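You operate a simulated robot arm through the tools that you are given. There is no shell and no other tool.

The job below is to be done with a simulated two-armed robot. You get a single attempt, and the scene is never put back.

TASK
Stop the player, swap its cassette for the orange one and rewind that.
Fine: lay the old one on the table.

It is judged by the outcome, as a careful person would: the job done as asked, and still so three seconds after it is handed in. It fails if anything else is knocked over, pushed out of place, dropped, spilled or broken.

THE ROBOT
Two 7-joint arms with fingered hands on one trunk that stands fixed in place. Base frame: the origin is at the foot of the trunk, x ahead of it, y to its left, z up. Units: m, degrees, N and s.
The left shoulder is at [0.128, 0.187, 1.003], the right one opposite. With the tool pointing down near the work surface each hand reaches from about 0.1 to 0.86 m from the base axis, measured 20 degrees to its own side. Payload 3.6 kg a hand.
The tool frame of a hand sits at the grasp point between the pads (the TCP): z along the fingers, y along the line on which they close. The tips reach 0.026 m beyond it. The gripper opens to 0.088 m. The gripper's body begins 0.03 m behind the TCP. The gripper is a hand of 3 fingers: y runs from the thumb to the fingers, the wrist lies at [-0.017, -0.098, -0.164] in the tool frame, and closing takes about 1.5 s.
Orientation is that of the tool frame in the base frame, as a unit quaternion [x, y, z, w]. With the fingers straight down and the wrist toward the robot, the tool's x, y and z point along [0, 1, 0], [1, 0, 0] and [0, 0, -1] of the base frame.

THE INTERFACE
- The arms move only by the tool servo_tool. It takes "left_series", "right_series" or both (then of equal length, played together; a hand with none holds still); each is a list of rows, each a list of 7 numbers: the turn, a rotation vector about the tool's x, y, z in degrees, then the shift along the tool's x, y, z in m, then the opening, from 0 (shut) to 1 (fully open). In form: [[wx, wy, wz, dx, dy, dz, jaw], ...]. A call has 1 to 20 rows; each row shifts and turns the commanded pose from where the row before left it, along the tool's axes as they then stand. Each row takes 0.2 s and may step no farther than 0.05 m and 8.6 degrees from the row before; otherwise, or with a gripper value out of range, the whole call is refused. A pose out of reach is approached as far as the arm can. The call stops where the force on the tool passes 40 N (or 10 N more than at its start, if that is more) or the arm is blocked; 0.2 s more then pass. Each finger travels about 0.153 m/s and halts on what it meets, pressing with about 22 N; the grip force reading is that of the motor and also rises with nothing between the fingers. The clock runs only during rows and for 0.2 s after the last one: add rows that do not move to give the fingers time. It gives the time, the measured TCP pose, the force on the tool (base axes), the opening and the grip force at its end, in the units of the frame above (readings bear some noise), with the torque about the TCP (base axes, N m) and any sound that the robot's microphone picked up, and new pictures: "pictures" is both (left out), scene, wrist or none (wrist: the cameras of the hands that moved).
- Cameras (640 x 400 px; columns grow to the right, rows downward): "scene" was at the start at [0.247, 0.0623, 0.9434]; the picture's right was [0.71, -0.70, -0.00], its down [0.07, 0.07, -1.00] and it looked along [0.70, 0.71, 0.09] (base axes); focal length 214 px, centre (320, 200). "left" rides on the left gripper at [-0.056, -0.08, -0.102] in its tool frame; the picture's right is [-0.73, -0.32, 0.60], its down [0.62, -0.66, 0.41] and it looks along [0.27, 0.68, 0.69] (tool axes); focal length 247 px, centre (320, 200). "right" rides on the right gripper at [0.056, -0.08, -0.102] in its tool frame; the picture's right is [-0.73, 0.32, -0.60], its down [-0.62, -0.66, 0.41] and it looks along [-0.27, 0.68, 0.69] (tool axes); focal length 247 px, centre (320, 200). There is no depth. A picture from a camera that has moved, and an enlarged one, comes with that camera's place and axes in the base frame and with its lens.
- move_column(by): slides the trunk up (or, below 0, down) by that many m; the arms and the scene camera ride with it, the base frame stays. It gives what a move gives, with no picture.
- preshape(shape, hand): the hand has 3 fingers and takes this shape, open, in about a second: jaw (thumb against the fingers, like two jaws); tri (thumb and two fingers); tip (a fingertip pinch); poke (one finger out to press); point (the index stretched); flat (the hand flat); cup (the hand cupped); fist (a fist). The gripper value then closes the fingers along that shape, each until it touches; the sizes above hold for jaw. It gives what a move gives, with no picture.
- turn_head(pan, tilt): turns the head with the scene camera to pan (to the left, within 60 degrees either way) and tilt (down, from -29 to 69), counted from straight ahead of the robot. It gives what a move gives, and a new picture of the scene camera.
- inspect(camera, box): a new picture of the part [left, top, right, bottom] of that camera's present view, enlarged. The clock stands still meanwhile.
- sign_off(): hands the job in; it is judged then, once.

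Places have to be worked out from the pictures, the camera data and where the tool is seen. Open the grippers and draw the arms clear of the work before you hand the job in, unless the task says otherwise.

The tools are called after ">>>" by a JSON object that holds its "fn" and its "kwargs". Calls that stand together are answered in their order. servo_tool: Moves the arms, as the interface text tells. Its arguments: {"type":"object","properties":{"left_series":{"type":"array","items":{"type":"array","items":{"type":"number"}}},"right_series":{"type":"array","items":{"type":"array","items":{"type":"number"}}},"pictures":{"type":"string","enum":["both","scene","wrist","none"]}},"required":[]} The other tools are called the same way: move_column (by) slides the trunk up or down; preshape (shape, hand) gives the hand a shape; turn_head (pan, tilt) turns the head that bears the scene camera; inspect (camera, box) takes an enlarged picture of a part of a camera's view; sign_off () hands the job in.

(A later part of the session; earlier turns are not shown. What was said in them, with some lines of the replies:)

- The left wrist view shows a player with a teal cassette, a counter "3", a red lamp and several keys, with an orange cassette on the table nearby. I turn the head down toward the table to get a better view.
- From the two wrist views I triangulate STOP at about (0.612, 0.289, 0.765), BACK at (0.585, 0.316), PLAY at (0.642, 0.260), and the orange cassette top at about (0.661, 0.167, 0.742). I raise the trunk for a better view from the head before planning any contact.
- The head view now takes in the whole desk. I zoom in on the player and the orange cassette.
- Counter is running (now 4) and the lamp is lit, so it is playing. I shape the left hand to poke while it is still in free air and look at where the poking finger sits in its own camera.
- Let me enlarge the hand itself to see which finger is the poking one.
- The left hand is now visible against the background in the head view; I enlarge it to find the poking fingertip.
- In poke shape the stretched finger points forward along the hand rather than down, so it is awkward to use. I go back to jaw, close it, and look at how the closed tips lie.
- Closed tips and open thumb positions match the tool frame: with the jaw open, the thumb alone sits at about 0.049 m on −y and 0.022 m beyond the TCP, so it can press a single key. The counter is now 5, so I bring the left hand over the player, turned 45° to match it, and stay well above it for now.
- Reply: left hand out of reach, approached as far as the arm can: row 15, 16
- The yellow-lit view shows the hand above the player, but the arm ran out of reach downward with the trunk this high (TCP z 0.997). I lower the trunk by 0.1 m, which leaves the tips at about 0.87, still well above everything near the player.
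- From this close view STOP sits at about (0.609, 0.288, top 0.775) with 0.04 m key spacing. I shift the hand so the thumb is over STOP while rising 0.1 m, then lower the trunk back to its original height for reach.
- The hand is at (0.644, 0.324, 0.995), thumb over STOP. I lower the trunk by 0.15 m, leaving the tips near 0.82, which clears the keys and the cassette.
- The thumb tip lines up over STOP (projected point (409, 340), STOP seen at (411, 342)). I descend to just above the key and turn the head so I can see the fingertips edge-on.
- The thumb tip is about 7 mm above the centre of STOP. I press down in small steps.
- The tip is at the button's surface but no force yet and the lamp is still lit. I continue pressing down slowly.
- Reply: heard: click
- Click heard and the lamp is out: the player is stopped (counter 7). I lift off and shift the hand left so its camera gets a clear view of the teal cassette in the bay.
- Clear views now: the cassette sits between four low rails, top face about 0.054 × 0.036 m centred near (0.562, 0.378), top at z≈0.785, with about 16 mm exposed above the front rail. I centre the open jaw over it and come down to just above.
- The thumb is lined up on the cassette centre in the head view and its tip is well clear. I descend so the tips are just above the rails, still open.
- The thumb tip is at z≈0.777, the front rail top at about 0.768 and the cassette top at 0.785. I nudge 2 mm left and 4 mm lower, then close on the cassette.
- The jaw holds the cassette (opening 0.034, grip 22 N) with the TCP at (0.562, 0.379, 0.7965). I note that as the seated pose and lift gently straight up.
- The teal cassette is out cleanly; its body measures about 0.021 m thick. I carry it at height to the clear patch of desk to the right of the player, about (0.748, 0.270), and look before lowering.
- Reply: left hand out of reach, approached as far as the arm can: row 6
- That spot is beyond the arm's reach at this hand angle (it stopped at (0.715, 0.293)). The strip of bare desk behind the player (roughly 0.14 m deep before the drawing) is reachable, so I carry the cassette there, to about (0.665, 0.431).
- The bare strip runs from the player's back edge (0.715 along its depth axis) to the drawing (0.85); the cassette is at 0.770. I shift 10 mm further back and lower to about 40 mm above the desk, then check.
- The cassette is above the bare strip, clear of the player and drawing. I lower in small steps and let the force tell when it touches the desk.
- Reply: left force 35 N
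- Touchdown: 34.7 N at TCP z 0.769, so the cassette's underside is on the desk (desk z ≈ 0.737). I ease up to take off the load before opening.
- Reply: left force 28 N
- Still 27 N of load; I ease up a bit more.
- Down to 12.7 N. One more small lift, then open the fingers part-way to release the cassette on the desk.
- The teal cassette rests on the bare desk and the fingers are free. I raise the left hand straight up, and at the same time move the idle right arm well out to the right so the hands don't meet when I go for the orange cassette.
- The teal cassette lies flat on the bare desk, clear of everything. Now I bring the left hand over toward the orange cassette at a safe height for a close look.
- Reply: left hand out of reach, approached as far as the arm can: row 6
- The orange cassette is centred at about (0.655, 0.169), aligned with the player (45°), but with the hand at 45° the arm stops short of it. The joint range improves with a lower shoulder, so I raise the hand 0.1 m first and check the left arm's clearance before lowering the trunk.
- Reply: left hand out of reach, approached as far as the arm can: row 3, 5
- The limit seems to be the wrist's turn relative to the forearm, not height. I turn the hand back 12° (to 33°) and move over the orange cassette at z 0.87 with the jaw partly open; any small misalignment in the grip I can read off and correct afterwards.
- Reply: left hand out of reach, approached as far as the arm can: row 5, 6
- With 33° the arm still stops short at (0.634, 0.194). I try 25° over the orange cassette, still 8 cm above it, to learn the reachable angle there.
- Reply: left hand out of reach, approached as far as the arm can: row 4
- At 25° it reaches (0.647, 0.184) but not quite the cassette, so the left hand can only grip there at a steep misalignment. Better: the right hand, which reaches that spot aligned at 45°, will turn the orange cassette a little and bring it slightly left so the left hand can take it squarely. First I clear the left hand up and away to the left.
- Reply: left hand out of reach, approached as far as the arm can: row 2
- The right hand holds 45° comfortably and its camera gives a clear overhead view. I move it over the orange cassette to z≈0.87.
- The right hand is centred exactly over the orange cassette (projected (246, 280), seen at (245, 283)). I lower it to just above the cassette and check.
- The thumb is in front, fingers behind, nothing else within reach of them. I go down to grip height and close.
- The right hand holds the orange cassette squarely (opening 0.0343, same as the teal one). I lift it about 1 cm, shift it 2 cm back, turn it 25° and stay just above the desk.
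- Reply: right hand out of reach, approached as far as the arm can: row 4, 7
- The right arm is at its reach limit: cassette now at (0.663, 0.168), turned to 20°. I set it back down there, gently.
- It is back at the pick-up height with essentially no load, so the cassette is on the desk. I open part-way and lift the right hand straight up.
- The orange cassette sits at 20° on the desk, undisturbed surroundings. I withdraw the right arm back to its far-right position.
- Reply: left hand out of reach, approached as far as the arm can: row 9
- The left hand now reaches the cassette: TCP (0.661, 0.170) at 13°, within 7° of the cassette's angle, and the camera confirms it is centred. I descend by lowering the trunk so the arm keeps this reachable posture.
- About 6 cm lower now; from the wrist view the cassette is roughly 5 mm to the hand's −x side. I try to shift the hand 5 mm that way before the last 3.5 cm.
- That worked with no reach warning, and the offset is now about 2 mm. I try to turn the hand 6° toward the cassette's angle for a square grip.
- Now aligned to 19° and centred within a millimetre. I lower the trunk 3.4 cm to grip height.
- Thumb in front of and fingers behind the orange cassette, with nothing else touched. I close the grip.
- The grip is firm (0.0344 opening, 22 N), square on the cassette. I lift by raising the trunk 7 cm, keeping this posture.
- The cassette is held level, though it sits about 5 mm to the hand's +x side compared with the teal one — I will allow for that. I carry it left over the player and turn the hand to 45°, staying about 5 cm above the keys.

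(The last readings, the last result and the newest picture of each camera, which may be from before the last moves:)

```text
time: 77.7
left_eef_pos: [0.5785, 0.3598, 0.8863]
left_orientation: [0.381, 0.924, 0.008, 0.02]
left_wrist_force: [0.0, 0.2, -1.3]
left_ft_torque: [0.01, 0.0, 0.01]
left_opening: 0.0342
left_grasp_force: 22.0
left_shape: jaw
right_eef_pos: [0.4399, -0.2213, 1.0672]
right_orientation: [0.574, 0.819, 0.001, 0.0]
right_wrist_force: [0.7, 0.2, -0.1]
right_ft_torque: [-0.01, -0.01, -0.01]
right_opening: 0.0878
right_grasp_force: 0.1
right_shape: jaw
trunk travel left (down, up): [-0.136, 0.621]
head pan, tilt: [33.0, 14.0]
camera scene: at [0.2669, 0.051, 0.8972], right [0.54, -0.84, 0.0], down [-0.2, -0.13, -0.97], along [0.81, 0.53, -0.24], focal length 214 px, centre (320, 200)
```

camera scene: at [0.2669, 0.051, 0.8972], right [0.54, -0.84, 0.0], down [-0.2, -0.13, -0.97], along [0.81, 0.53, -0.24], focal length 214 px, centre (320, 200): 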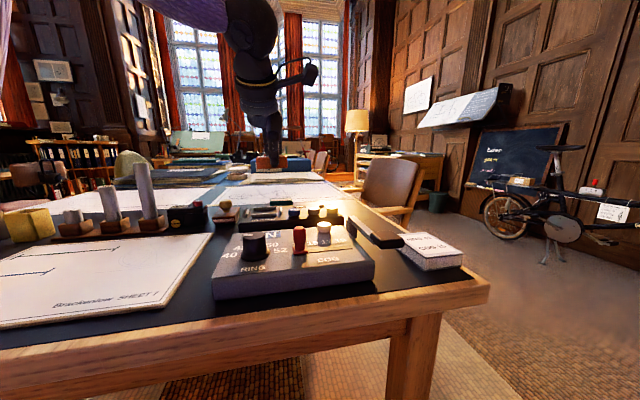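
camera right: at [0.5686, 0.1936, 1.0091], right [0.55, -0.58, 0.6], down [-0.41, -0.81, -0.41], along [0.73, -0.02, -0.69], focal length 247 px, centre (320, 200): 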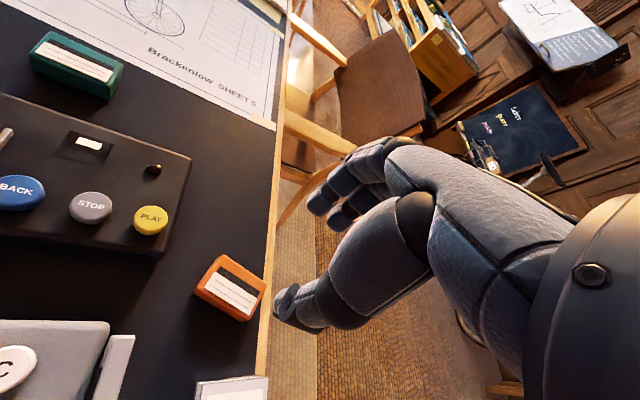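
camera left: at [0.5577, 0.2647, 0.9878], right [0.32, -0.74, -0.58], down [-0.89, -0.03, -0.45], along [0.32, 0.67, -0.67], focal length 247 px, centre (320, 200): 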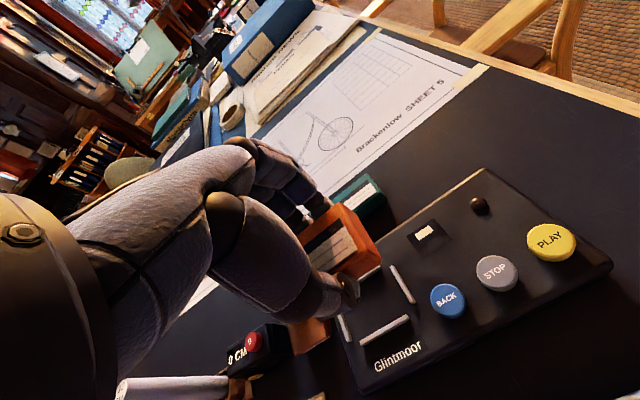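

The hand picked up a small 2.5° tilt during the trunk move; I correct that, and hover the cassette above the bay at z≈0.84.

>>> {"fn": "servo_tool", "kwargs": {"left_series": [[1.74, 1.75, 0, 0, 0, 0, 0], [0, 0, 0, 0.0101, 0.0008, 0.015, 0], [0, 0, 0, 0.0101, 0.0008, 0.015, 0], [0, 0, 0, 0, 0, 0.014, 0], [0, 0, 0, 0, 0, 0, 0]], "pictures": "both"}}

>>> {"fn": "inspect", "kwargs": {"camera": "scene", "box": [210, 155, 330, 230]}}

>>> {"fn": "inspect", "kwargs": {"camera": "left", "box": [260, 150, 540, 350]}}

```text
time: 78.9
left_eef_pos: [0.5642, 0.3755, 0.8415]
left_orientation: [0.382, 0.924, 0.001, 0.001]
left_wrist_force: [-0.4, 0.0, -0.7]
left_ft_torque: [-0.02, 0.0, 0.02]
left_opening: 0.0344
left_grasp_force: 22.2
left_shape: jaw
right_eef_pos: [0.44, -0.2206, 1.0668]
right_orientation: [0.573, 0.819, 0.0, 0.0]
right_wrist_force: [-0.3, -0.6, -0.6]
right_ft_torque: [0.02, -0.01, 0.0]
right_opening: 0.0877
right_grasp_force: 0.0
right_shape: jaw
trunk travel left (down, up): [-0.136, 0.621]
head pan, tilt: [33.0, 14.0]
camera scene: at [0.2669, 0.0511, 0.8972], right [0.55, -0.84, 0.0], down [-0.2, -0.13, -0.97], along [0.81, 0.53, -0.24], focal length 214 px, centre (320, 200)
camera left: at [0.5481, 0.2792, 0.9438], right [0.3, -0.74, -0.6], down [-0.91, -0.03, -0.41], along [0.29, 0.67, -0.69], focal length 247 px, centre (320, 200)
```

scene: 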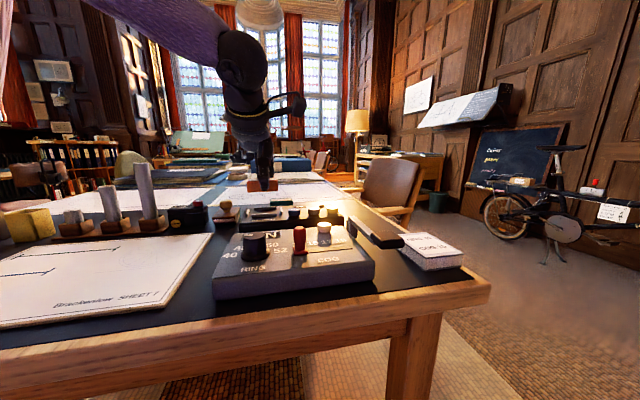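
left: 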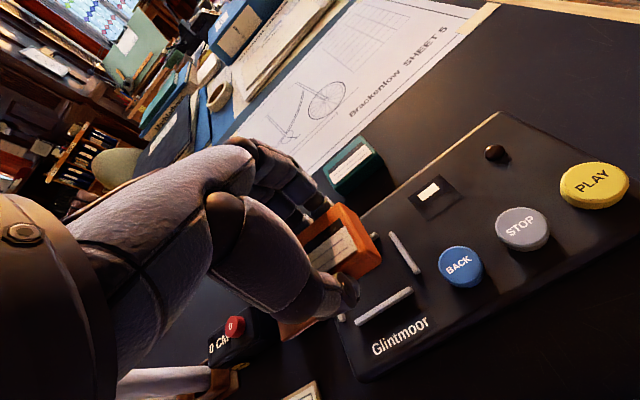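

```text
5.33 times, centred on (270, 192) of scene
camera zoom: at [0.2669, 0.0511, 0.8972], right [0.55, -0.84, 0.0], down [-0.2, -0.13, -0.97], along [0.81, 0.53, -0.24], focal length 1144 px, centre (587, 240)
```

zoom: 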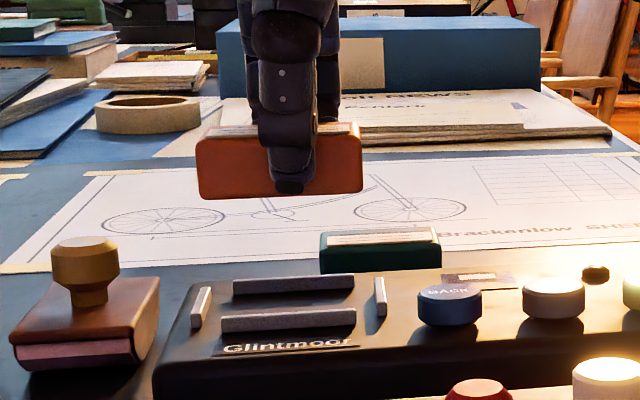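

```text
2.00 times, centred on (400, 250) of left
camera zoom: at [0.5481, 0.2792, 0.9438], right [0.3, -0.74, -0.6], down [-0.91, -0.03, -0.41], along [0.29, 0.67, -0.69], focal length 494 px, centre (160, 100)
```

zoom: 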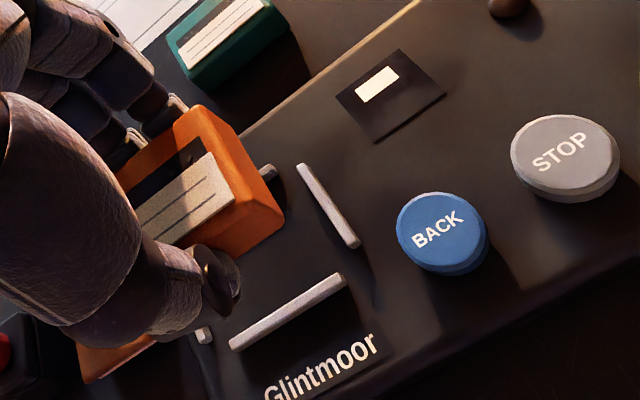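

In the head view the cassette's centre matches the bay's (front rail) centre to within about half a millimetre. The wrist view suggests it is 1–2 mm too far back, so I shift 1.5 mm forward and lower to just above the rails.

>>> {"fn": "servo_tool", "kwargs": {"left_series": [[0, 0, 0, 0, -0.0015, 0.012, 0], [0, 0, 0, 0, 0, 0.012, 0], [0, 0, 0, 0, 0, 0.009, 0], [0, 0, 0, 0, 0, 0, 0]], "pictures": "none"}}

>>> {"fn": "inspect", "kwargs": {"camera": "scene", "box": [230, 175, 310, 225]}}

>>> {"fn": "inspect", "kwargs": {"camera": "left", "box": [300, 190, 480, 330]}}

```text
time: 79.9
left_eef_pos: [0.5647, 0.3734, 0.8086]
left_orientation: [0.382, 0.924, 0.0, 0.001]
left_wrist_force: [-0.5, 0.3, -1.5]
left_ft_torque: [-0.01, 0.01, -0.01]
left_opening: 0.0342
left_grasp_force: 21.5
left_shape: jaw
right_eef_pos: [0.4414, -0.2217, 1.0679]
right_orientation: [0.573, 0.819, 0.0, 0.001]
right_wrist_force: [-0.2, -0.2, 0.6]
right_ft_torque: [-0.02, -0.02, -0.02]
right_opening: 0.0879
right_grasp_force: 0.0
right_shape: jaw
trunk travel left (down, up): [-0.136, 0.621]
head pan, tilt: [33.0, 14.0]
```

```text
8.00 times, centred on (270, 200) of scene
camera zoom: at [0.2669, 0.0511, 0.8972], right [0.55, -0.84, 0.0], down [-0.2, -0.13, -0.97], along [0.81, 0.53, -0.24], focal length 1716 px, centre (720, 200)
```

zoom: 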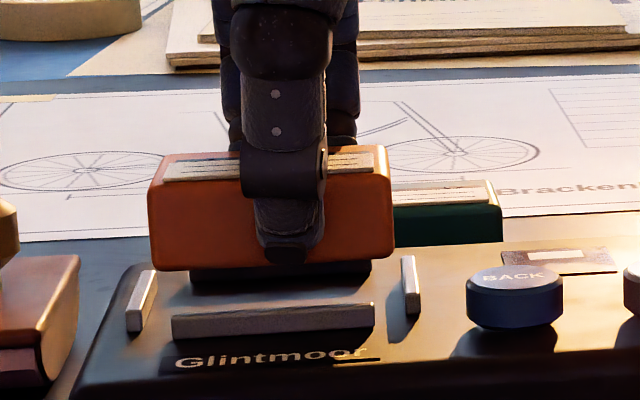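

```text
2.86 times, centred on (390, 260) of left
camera zoom: at [0.5477, 0.2778, 0.9114], right [0.3, -0.74, -0.6], down [-0.91, -0.03, -0.41], along [0.29, 0.67, -0.69], focal length 706 px, centre (120, 29)
```

zoom: 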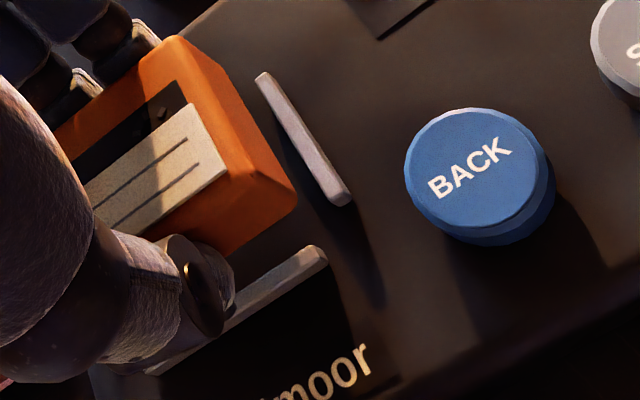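

The cassette is centred over the rails to within about a millimetre in both directions. I ease it down in small steps watching the force.

>>> {"fn": "servo_tool", "kwargs": {"left_series": [[0, 0, 0, 0.0007, 0, 0.003, 0], [0, 0, 0, 0, 0, 0.003, 0], [0, 0, 0, 0, 0, 0.002, 0], [0, 0, 0, 0, 0, 0.001, 0], [0, 0, 0, 0, 0, 0, 0]], "pictures": "none"}}

>>> {"fn": "inspect", "kwargs": {"camera": "scene", "box": [230, 175, 310, 225]}}

>>> {"fn": "inspect", "kwargs": {"camera": "left", "box": [300, 190, 480, 330]}}

```text
time: 81.1
left_eef_pos: [0.5632, 0.3745, 0.8003]
left_orientation: [0.382, 0.924, 0.001, 0.002]
left_wrist_force: [0.1, 0.7, -0.3]
left_ft_torque: [0.03, -0.01, -0.02]
left_opening: 0.0346
left_grasp_force: 21.9
left_shape: jaw
right_eef_pos: [0.4403, -0.2215, 1.0667]
right_orientation: [0.573, 0.819, 0.0, 0.0]
right_wrist_force: [-0.5, 0.4, -0.2]
right_ft_torque: [-0.01, 0.01, 0.01]
right_opening: 0.0876
right_grasp_force: 0.1
right_shape: jaw
trunk travel left (down, up): [-0.136, 0.621]
head pan, tilt: [33.0, 14.0]
```

```text
8.00 times, centred on (270, 200) of scene
camera zoom: at [0.2669, 0.0511, 0.8972], right [0.55, -0.84, 0.0], down [-0.2, -0.13, -0.97], along [0.81, 0.53, -0.24], focal length 1716 px, centre (720, 200)
```

zoom: 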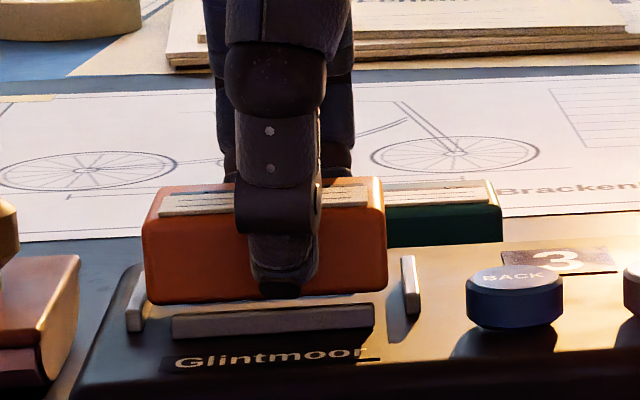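

```text
2.86 times, centred on (390, 260) of left
camera zoom: at [0.5465, 0.2792, 0.9029], right [0.3, -0.74, -0.6], down [-0.91, -0.03, -0.41], along [0.29, 0.67, -0.69], focal length 706 px, centre (120, 29)
```

zoom: 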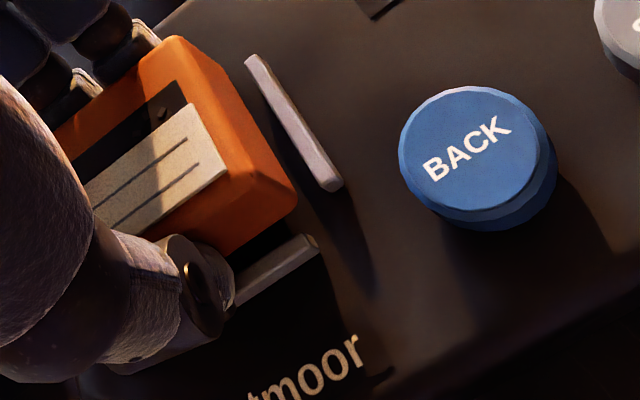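

The counter now reads "3" — the player has recognised the orange cassette. It is about 1.3 mm left of centre, so I shift that much right and go down the last few millimetres.

>>> {"fn": "servo_tool", "kwargs": {"left_series": [[0, 0, 0, -0.0014, 0, 0, 0], [0, 0, 0, 0, 0, 0.0015, 0], [0, 0, 0, 0, 0, 0.0015, 0], [0, 0, 0, 0, 0, 0.001, 0], [0, 0, 0, 0, 0, 0, 0]], "pictures": "none"}}

>>> {"fn": "inspect", "kwargs": {"camera": "scene", "box": [230, 175, 310, 225]}}

```text
time: 82.3
left_eef_pos: [0.5636, 0.3743, 0.7961]
left_orientation: [0.382, 0.924, 0.0, 0.0]
left_wrist_force: [0.3, 0.9, 1.4]
left_ft_torque: [0.06, 0.0, 0.04]
left_opening: 0.0348
left_grasp_force: 22.0
left_shape: jaw
right_eef_pos: [0.4404, -0.2215, 1.0669]
right_orientation: [0.574, 0.819, 0.0, 0.0]
right_wrist_force: [-0.2, -0.4, 0.2]
right_ft_torque: [0.02, -0.02, 0.01]
right_opening: 0.0879
right_grasp_force: 0.0
right_shape: jaw
trunk travel left (down, up): [-0.136, 0.621]
head pan, tilt: [33.0, 14.0]
```

```text
8.00 times, centred on (270, 200) of scene
camera zoom: at [0.2668, 0.051, 0.8973], right [0.55, -0.84, 0.0], down [-0.2, -0.13, -0.97], along [0.81, 0.53, -0.24], focal length 1716 px, centre (720, 200)
```

zoom: 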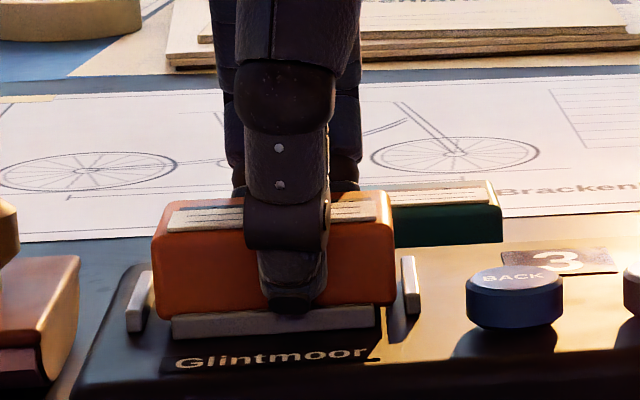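

Centred on the rail now, with about 2 mm to go and only 1.4 N. I continue down gently.

>>> {"fn": "servo_tool", "kwargs": {"left_series": [[0, 0, 0, 0, 0, 0.001, 0], [0, 0, 0, 0, 0, 0.001, 0], [0, 0, 0, 0, 0, 0, 0]], "pictures": "none"}}

>>> {"fn": "inspect", "kwargs": {"camera": "scene", "box": [230, 175, 310, 225]}}

>>> {"fn": "inspect", "kwargs": {"camera": "left", "box": [300, 190, 480, 330]}}

```text
time: 83.1
left_eef_pos: [0.5637, 0.3743, 0.7968]
left_orientation: [0.381, 0.924, 0.002, 0.003]
left_wrist_force: [0.5, 4.0, 14.2]
left_ft_torque: [0.39, -0.24, 0.06]
left_opening: 0.0347
left_grasp_force: 22.0
left_shape: jaw
right_eef_pos: [0.4392, -0.2208, 1.0678]
right_orientation: [0.574, 0.819, 0.0, 0.001]
right_wrist_force: [0.7, -0.5, 0.0]
right_ft_torque: [-0.01, -0.02, 0.0]
right_opening: 0.088
right_grasp_force: 0.1
right_shape: jaw
trunk travel left (down, up): [-0.136, 0.621]
head pan, tilt: [33.0, 14.0]
```

```text
8.00 times, centred on (270, 200) of scene
camera zoom: at [0.2661, 0.0508, 0.8977], right [0.55, -0.84, 0.0], down [-0.2, -0.13, -0.97], along [0.81, 0.53, -0.24], focal length 1716 px, centre (720, 200)
```

zoom: 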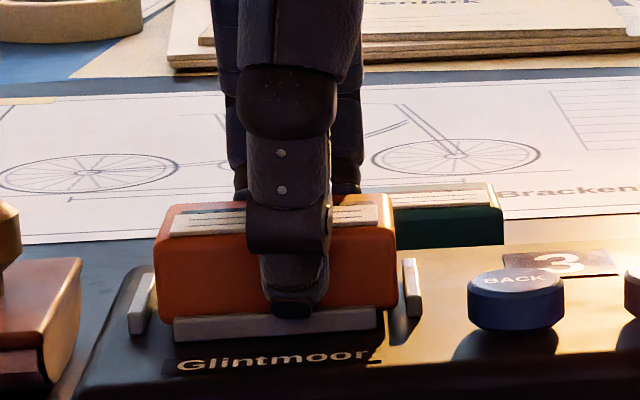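

```text
2.86 times, centred on (390, 260) of left
camera zoom: at [0.5474, 0.2776, 0.8983], right [0.3, -0.74, -0.6], down [-0.91, -0.03, -0.42], along [0.29, 0.67, -0.68], focal length 706 px, centre (120, 29)
```

zoom: 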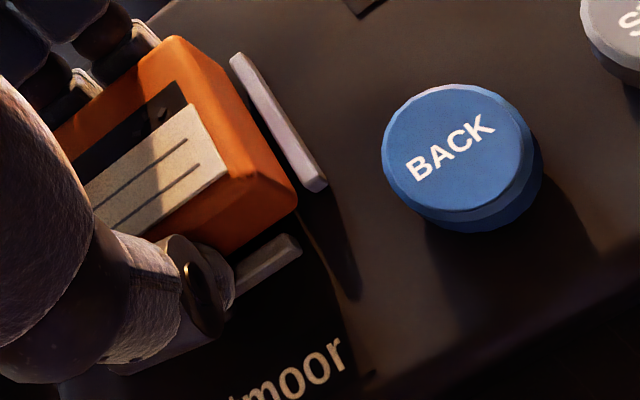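

Light contact at 14 N; measured against the BACK key, the orange cassette's top is now at the same height as the teal one was when seated. I ease the load off and open the fingers to release it.

>>> {"fn": "servo_tool", "kwargs": {"left_series": [[0, 0, 0, 0, 0, -0.0025, 0], [0, 0, 0, 0, 0, 0, 0], [0, 0, 0, 0, 0, 0, 0.45], [0, 0, 0, 0, 0, 0, 0.55], [0, 0, 0, 0, 0, 0, 0.65], [0, 0, 0, 0, 0, 0, 0.7]], "pictures": "none"}}

>>> {"fn": "inspect", "kwargs": {"camera": "scene", "box": [230, 175, 310, 225]}}

>>> {"fn": "inspect", "kwargs": {"camera": "left", "box": [300, 190, 480, 330]}}

```text
time: 84.5
left_eef_pos: [0.5646, 0.375, 0.7967]
left_orientation: [0.383, 0.924, 0.0, 0.001]
left_wrist_force: [-0.7, 0.2, -0.5]
left_ft_torque: [0.01, 0.02, 0.0]
left_opening: 0.0611
left_grasp_force: 0.2
left_shape: jaw
right_eef_pos: [0.4406, -0.2207, 1.0679]
right_orientation: [0.573, 0.819, 0.0, -0.001]
right_wrist_force: [1.3, -0.2, -0.3]
right_ft_torque: [-0.02, 0.0, 0.01]
right_opening: 0.0879
right_grasp_force: 0.1
right_shape: jaw
trunk travel left (down, up): [-0.136, 0.621]
head pan, tilt: [33.0, 14.0]
```

```text
8.00 times, centred on (270, 200) of scene
camera zoom: at [0.2668, 0.051, 0.8972], right [0.55, -0.84, 0.0], down [-0.2, -0.13, -0.97], along [0.81, 0.53, -0.24], focal length 1716 px, centre (720, 200)
```

zoom: 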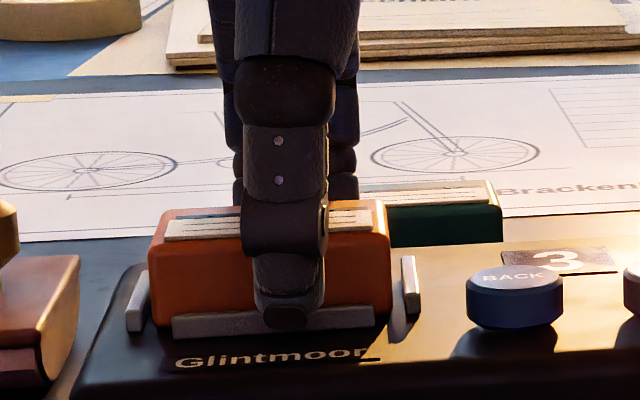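

```text
2.86 times, centred on (390, 260) of left
camera zoom: at [0.5479, 0.2785, 0.8987], right [0.3, -0.74, -0.6], down [-0.91, -0.03, -0.41], along [0.29, 0.67, -0.69], focal length 706 px, centre (120, 29)
```

zoom: 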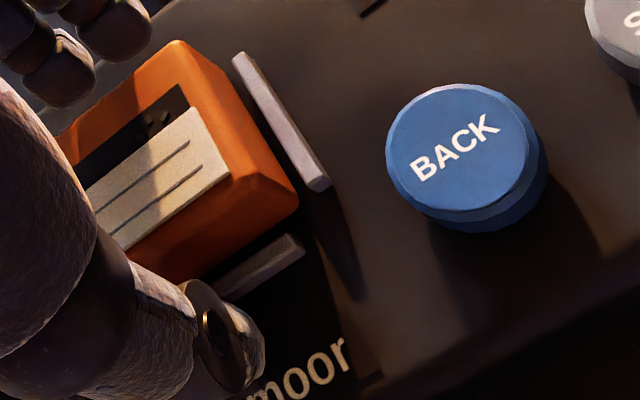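

The orange cassette has settled between the rails and the display still reads 3. I raise the hand straight up, clear of it.

>>> {"fn": "servo_tool", "kwargs": {"left_series": [[0, 0, 0, 0, 0, -0.006, 0.7], [0, 0, 0, 0, 0, -0.012, 0.7], [0, 0, 0, 0, 0, -0.02, 0.7], [0, 0, 0, 0, 0, -0.025, 0.8], [0, 0, 0, 0, 0, -0.025, 1], [0, 0, 0, 0, 0, 0, 1]], "pictures": "both"}}

>>> {"fn": "inspect", "kwargs": {"camera": "scene", "box": [230, 180, 350, 245]}}

```text
time: 85.9
left_eef_pos: [0.5637, 0.3735, 0.884]
left_orientation: [0.382, 0.924, 0.001, 0.002]
left_wrist_force: [-0.6, -0.3, 0.5]
left_ft_torque: [0.01, 0.01, 0.01]
left_opening: 0.0878
left_grasp_force: 0.0
left_shape: jaw
right_eef_pos: [0.4396, -0.2215, 1.0665]
right_orientation: [0.574, 0.819, 0.001, 0.0]
right_wrist_force: [0.2, 0.4, -0.5]
right_ft_torque: [0.0, 0.0, 0.02]
right_opening: 0.0878
right_grasp_force: 0.0
right_shape: jaw
trunk travel left (down, up): [-0.136, 0.621]
head pan, tilt: [33.0, 14.0]
camera scene: at [0.2669, 0.0511, 0.8972], right [0.55, -0.84, 0.0], down [-0.2, -0.13, -0.97], along [0.81, 0.53, -0.24], focal length 214 px, centre (320, 200)
camera left: at [0.5484, 0.2775, 0.9858], right [0.3, -0.74, -0.6], down [-0.91, -0.03, -0.41], along [0.29, 0.67, -0.69], focal length 247 px, centre (320, 200)
```

scene: 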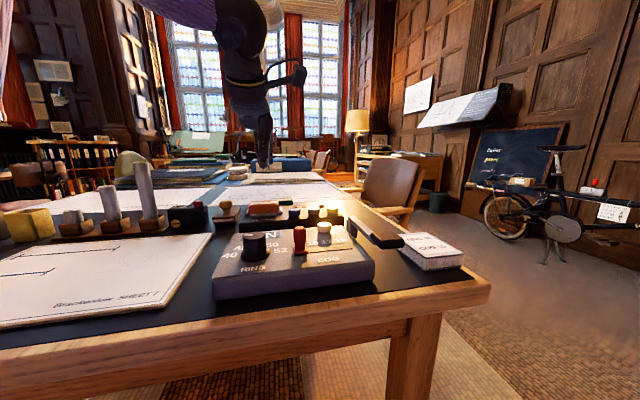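
left: 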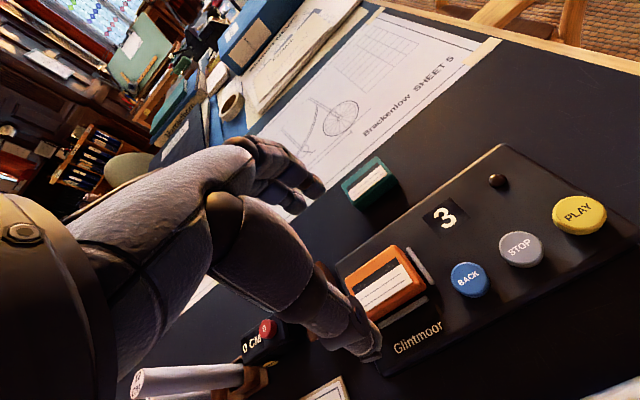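

```text
5.33 times, centred on (290, 212) of scene
camera zoom: at [0.2669, 0.0511, 0.8972], right [0.55, -0.84, 0.0], down [-0.2, -0.13, -0.97], along [0.81, 0.53, -0.24], focal length 1144 px, centre (480, 133)
```

zoom: 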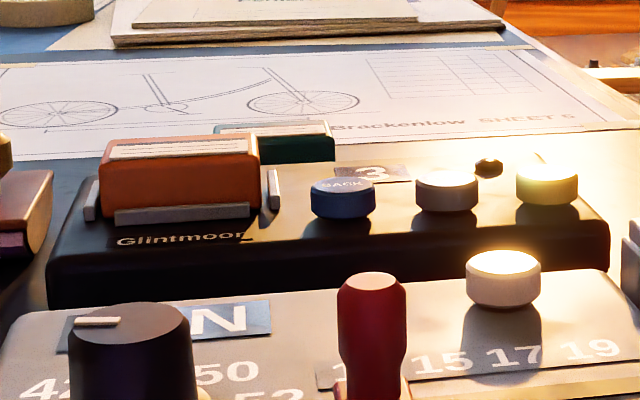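

The orange cassette is seated and the counter shows 3 on its tape. Now for BACK: I move the open hand so the thumb is above it, and come down to a few millimetres over the key.

>>> {"fn": "servo_tool", "kwargs": {"left_series": [[0, 0, 0, -0.0267, 0.011, 0, 1], [0, 0, 0, -0.0267, 0.011, 0, 1], [0, 0, 0, 0, 0, 0.025, 1], [0, 0, 0, 0, 0, 0.025, 1], [0, 0, 0, 0, 0, 0.024, 1], [0, 0, 0, 0, 0, 0, 1]], "pictures": "wrist"}}

>>> {"fn": "inspect", "kwargs": {"camera": "scene", "box": [230, 170, 350, 240]}}

```text
time: 87.3
left_eef_pos: [0.6167, 0.3528, 0.811]
left_orientation: [0.383, 0.924, 0.001, 0.0]
left_wrist_force: [0.0, 0.2, 0.5]
left_ft_torque: [0.01, 0.0, 0.0]
left_opening: 0.0878
left_grasp_force: 0.0
left_shape: jaw
right_eef_pos: [0.4396, -0.2204, 1.0671]
right_orientation: [0.573, 0.819, 0.001, 0.0]
right_wrist_force: [1.3, 0.8, -0.5]
right_ft_torque: [-0.03, 0.01, 0.0]
right_opening: 0.0881
right_grasp_force: 0.1
right_shape: jaw
trunk travel left (down, up): [-0.136, 0.621]
head pan, tilt: [33.0, 14.0]
camera left: at [0.6008, 0.2573, 0.9141], right [0.3, -0.74, -0.6], down [-0.91, -0.03, -0.41], along [0.29, 0.67, -0.69], focal length 247 px, centre (320, 200)
```

left: 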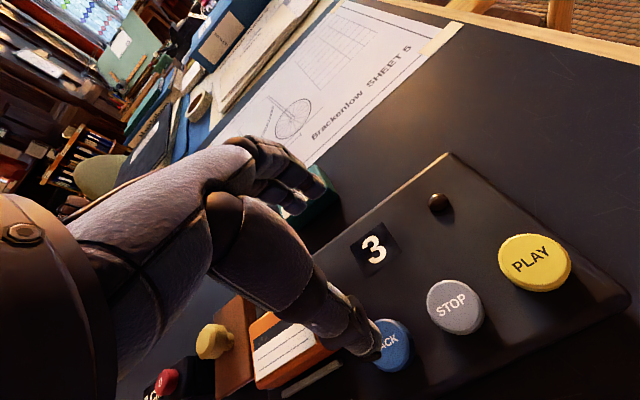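

```text
5.33 times, centred on (290, 205) of scene
camera zoom: at [0.2668, 0.0511, 0.8973], right [0.54, -0.84, 0.0], down [-0.2, -0.13, -0.97], along [0.81, 0.53, -0.24], focal length 1144 px, centre (480, 173)
```

zoom: 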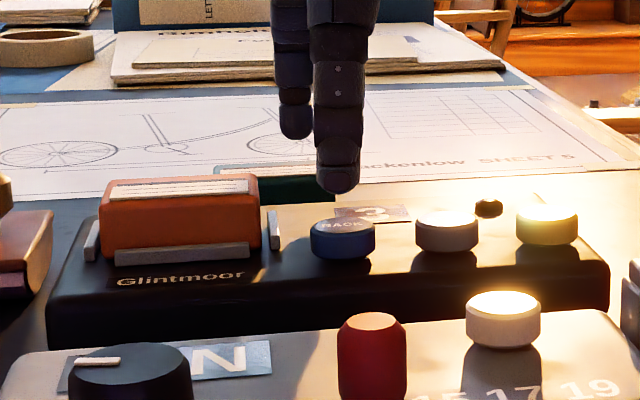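

The thumb hangs right over the centre of BACK. I press down in small steps.

>>> {"fn": "servo_tool", "kwargs": {"left_series": [[0, 0, 0, 0, 0, 0.006, 1], [0, 0, 0, 0, 0, 0.005, 1], [0, 0, 0, 0, 0, 0.0015, 1], [0, 0, 0, 0, 0, 0.0015, 1], [0, 0, 0, 0, 0, 0.0015, 1]], "pictures": "none"}}

>>> {"fn": "inspect", "kwargs": {"camera": "left", "box": [260, 150, 620, 390]}}

>>> {"fn": "inspect", "kwargs": {"camera": "scene", "box": [230, 170, 350, 240]}}

```text
time: 88.5
left_eef_pos: [0.6177, 0.3519, 0.7958]
left_orientation: [0.382, 0.924, 0.001, 0.002]
left_wrist_force: [-0.3, 0.1, 1.4]
left_ft_torque: [-0.04, 0.07, -0.01]
left_opening: 0.0876
left_grasp_force: 0.1
left_shape: jaw
right_eef_pos: [0.4399, -0.2213, 1.0671]
right_orientation: [0.573, 0.819, 0.0, 0.0]
right_wrist_force: [-0.3, 0.4, -1.0]
right_ft_torque: [0.03, -0.01, 0.02]
right_opening: 0.0879
right_grasp_force: 0.1
right_shape: jaw
trunk travel left (down, up): [-0.136, 0.621]
head pan, tilt: [33.0, 14.0]
heard: click
```

```text
1.67 times, centred on (440, 270) of left
camera zoom: at [0.6009, 0.2549, 0.8984], right [0.3, -0.74, -0.6], down [-0.91, -0.03, -0.41], along [0.29, 0.67, -0.69], focal length 412 px, centre (120, 83)
```

zoom: 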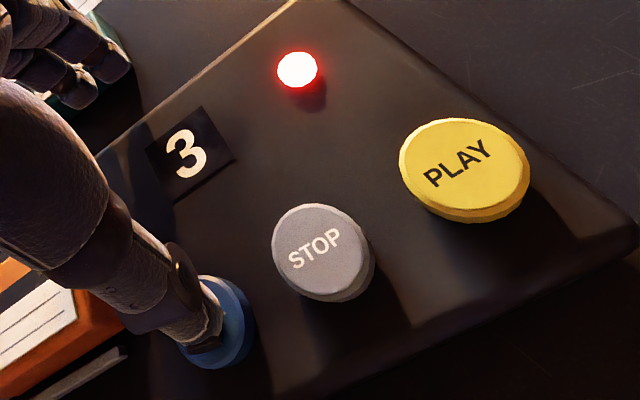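

```text
5.33 times, centred on (290, 205) of scene
camera zoom: at [0.2668, 0.0511, 0.8972], right [0.55, -0.84, 0.0], down [-0.2, -0.13, -0.97], along [0.81, 0.53, -0.24], focal length 1144 px, centre (480, 173)
```

zoom: 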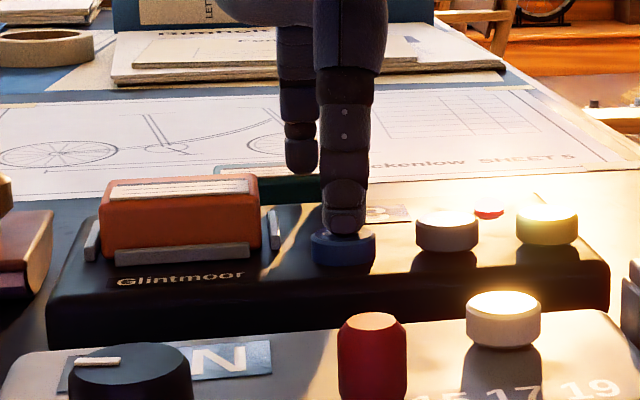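

Click, and the lamp is lit: the player is rewinding. I hold a second and look at the counter.

>>> {"fn": "servo_tool", "kwargs": {"left_series": [[0, 0, 0, 0, 0, 0, 1], [0, 0, 0, 0, 0, 0, 1], [0, 0, 0, 0, 0, 0, 1], [0, 0, 0, 0, 0, 0, 1], [0, 0, 0, 0, 0, 0, 1]], "pictures": "none"}}

>>> {"fn": "inspect", "kwargs": {"camera": "left", "box": [260, 150, 620, 390]}}

```text
time: 89.7
left_eef_pos: [0.6175, 0.3511, 0.7972]
left_orientation: [0.381, 0.924, 0.0, 0.001]
left_wrist_force: [-0.1, 0.7, 1.3]
left_ft_torque: [-0.02, 0.04, -0.02]
left_opening: 0.0879
left_grasp_force: 0.1
left_shape: jaw
right_eef_pos: [0.4406, -0.2207, 1.0676]
right_orientation: [0.573, 0.819, 0.0, -0.001]
right_wrist_force: [-0.9, -0.3, -0.6]
right_ft_torque: [0.01, 0.0, -0.02]
right_opening: 0.088
right_grasp_force: 0.1
right_shape: jaw
trunk travel left (down, up): [-0.136, 0.621]
head pan, tilt: [33.0, 14.0]
```

```text
1.67 times, centred on (440, 270) of left
camera zoom: at [0.6008, 0.255, 0.8984], right [0.3, -0.74, -0.6], down [-0.91, -0.03, -0.41], along [0.29, 0.67, -0.69], focal length 412 px, centre (120, 83)
```

zoom: 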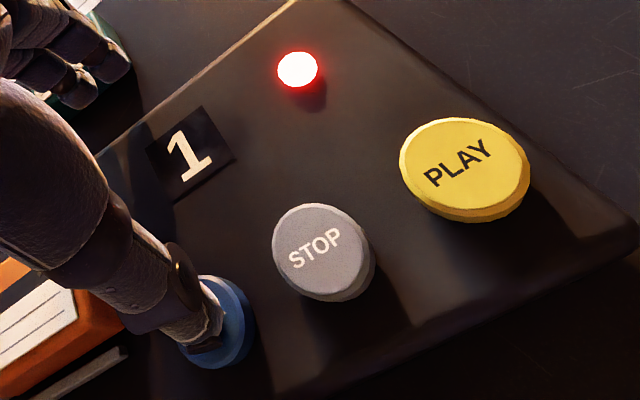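

The counter is running down (now 1). I hold a little longer until the rewind ends.

>>> {"fn": "servo_tool", "kwargs": {"left_series": [[0, 0, 0, 0, 0, 0, 1], [0, 0, 0, 0, 0, 0, 1], [0, 0, 0, 0, 0, 0, 1], [0, 0, 0, 0, 0, 0, 1], [0, 0, 0, 0, 0, 0, 1], [0, 0, 0, 0, 0, 0, 1], [0, 0, 0, 0, 0, 0, 1]], "pictures": "none"}}

>>> {"fn": "inspect", "kwargs": {"camera": "left", "box": [260, 150, 620, 390]}}

```text
time: 91.3
left_eef_pos: [0.6169, 0.3513, 0.7973]
left_orientation: [0.382, 0.924, 0.0, 0.001]
left_wrist_force: [0.8, -0.4, 1.2]
left_ft_torque: [-0.03, 0.06, -0.04]
left_opening: 0.0877
left_grasp_force: 0.0
left_shape: jaw
right_eef_pos: [0.44, -0.2208, 1.0676]
right_orientation: [0.574, 0.819, 0.0, 0.0]
right_wrist_force: [-0.1, 0.0, 0.4]
right_ft_torque: [-0.02, 0.0, 0.0]
right_opening: 0.0878
right_grasp_force: 0.0
right_shape: jaw
trunk travel left (down, up): [-0.136, 0.621]
head pan, tilt: [33.0, 14.0]
```

```text
1.67 times, centred on (440, 270) of left
camera zoom: at [0.6008, 0.255, 0.8983], right [0.3, -0.74, -0.6], down [-0.91, -0.03, -0.41], along [0.29, 0.67, -0.69], focal length 412 px, centre (120, 83)
```

zoom: 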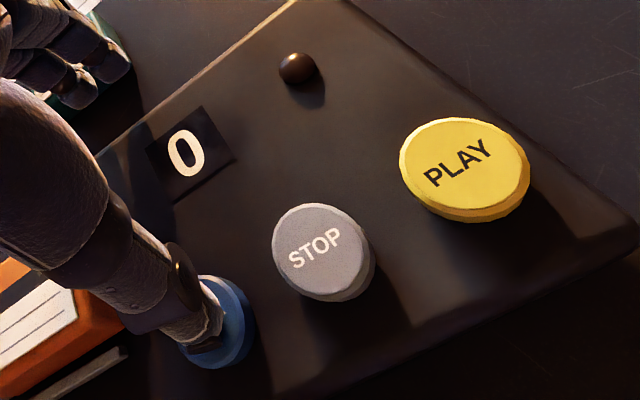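

Counter at 0 and the lamp has gone out: the orange tape is fully rewound and stopped. I lift off the key and draw the left arm back and up, clear of the desk.

>>> {"fn": "servo_tool", "kwargs": {"left_series": [[0, 0, 0, 0, 0, -0.008, 1], [0, 0, 0, 0, 0, -0.02, 1], [0, 0, 0, 0, 0, -0.03, 1], [0, 0, 0, 0, 0, -0.04, 1], [0, 0, 0, 0, 0, -0.04, 1], [0, 0, 0, 0.0279, -0.0194, -0.016, 1], [0, 0, 0, 0.0279, -0.0194, -0.016, 1], [0, 0, 0, 0.0279, -0.0194, -0.016, 1], [0, 0, 0, 0.0279, -0.0194, -0.016, 1], [0, 0, 0, 0.0279, -0.0194, -0.016, 1], [0, 0, 0, 0, 0, 0, 1]], "pictures": "both"}}

>>> {"fn": "inspect", "kwargs": {"camera": "scene", "box": [160, 160, 480, 300]}}

>>> {"fn": "inspect", "kwargs": {"camera": "scene", "box": [230, 180, 350, 245]}}

```text
time: 93.7
left_eef_pos: [0.4507, 0.3817, 1.0158]
left_orientation: [0.383, 0.924, 0.002, 0.0]
left_wrist_force: [-0.2, 0.7, -0.9]
left_ft_torque: [0.02, -0.03, -0.04]
left_opening: 0.0875
left_grasp_force: 0.2
left_shape: jaw
right_eef_pos: [0.44, -0.2208, 1.0669]
right_orientation: [0.574, 0.819, 0.0, 0.0]
right_wrist_force: [-0.3, -0.1, -0.3]
right_ft_torque: [-0.01, 0.01, -0.03]
right_opening: 0.0878
right_grasp_force: 0.0
right_shape: jaw
trunk travel left (down, up): [-0.136, 0.621]
head pan, tilt: [33.0, 14.0]
camera scene: at [0.267, 0.0511, 0.8971], right [0.54, -0.84, 0.0], down [-0.2, -0.13, -0.97], along [0.81, 0.53, -0.24], focal length 214 px, centre (320, 200)
camera left: at [0.4341, 0.2854, 1.1185], right [0.3, -0.74, -0.6], down [-0.91, -0.03, -0.41], along [0.29, 0.67, -0.69], focal length 247 px, centre (320, 200)
```

scene: 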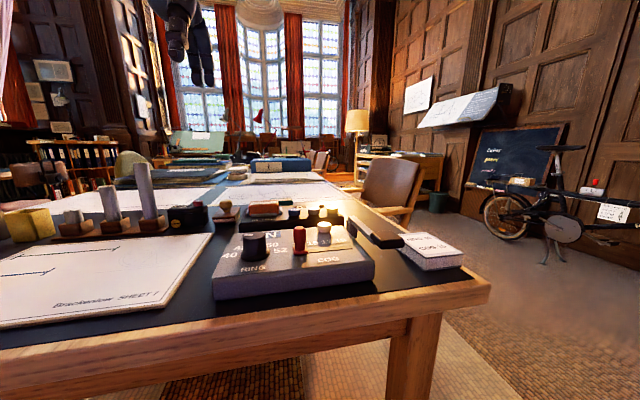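
left: 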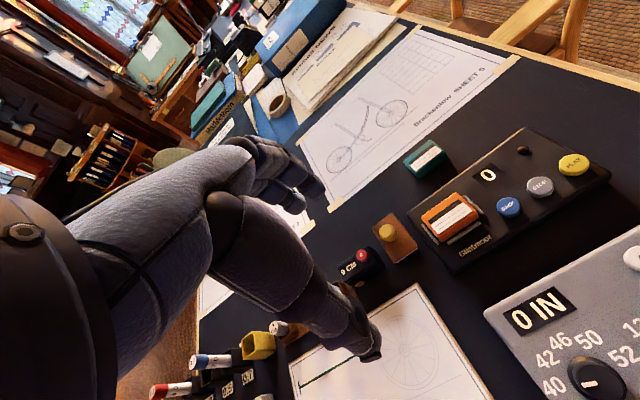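

```text
2.00 times, centred on (320, 230) of scene
camera zoom: at [0.267, 0.0511, 0.8971], right [0.54, -0.84, 0.0], down [-0.2, -0.13, -0.97], along [0.81, 0.53, -0.24], focal length 429 px, centre (320, 140)
```

zoom: 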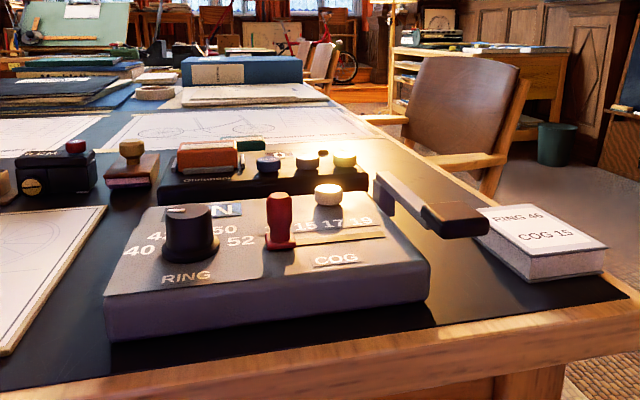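

```text
5.33 times, centred on (290, 212) of scene
camera zoom: at [0.267, 0.0511, 0.8971], right [0.54, -0.84, 0.0], down [-0.2, -0.13, -0.97], along [0.81, 0.53, -0.24], focal length 1144 px, centre (480, 133)
```

zoom: 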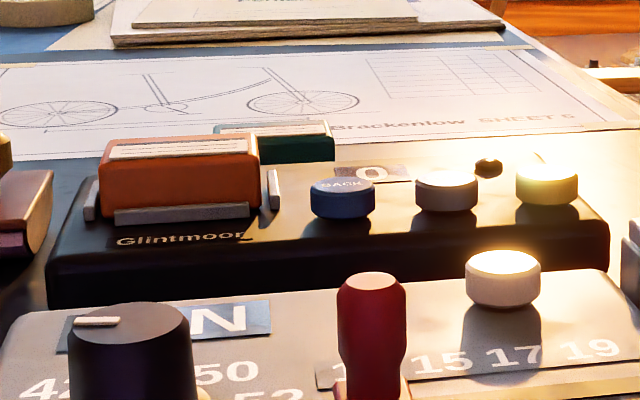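

The display reads 0, the lamp is off and the orange cassette is seated. The teal one lies flat on the bare desk behind the player. Nothing else has moved, and both hands are open and clear. I hand the job in.

>>> {"fn": "sign_off", "kwargs": {}}

```text
The job is handed in.
```

The player is stopped, the orange cassette is in it and rewound. The counter reads 0 and the lamp is off. The old teal cassette is lying flat on the desk behind the player, clear of the drawing.

- **Orange cassette moved first:** the left hand couldn't reach it squarely where it lay. The right hand turned it about 25° and set it down roughly 1 cm away, then the left hand picked it up.
- **Teal cassette pressed on the desk:** when I set it down it pressed on the desk with about 35 N before I eased off. It shows no sign of damage.

Nothing else on the desk looks moved or knocked in the final pictures. Both hands are open and drawn back from the work.
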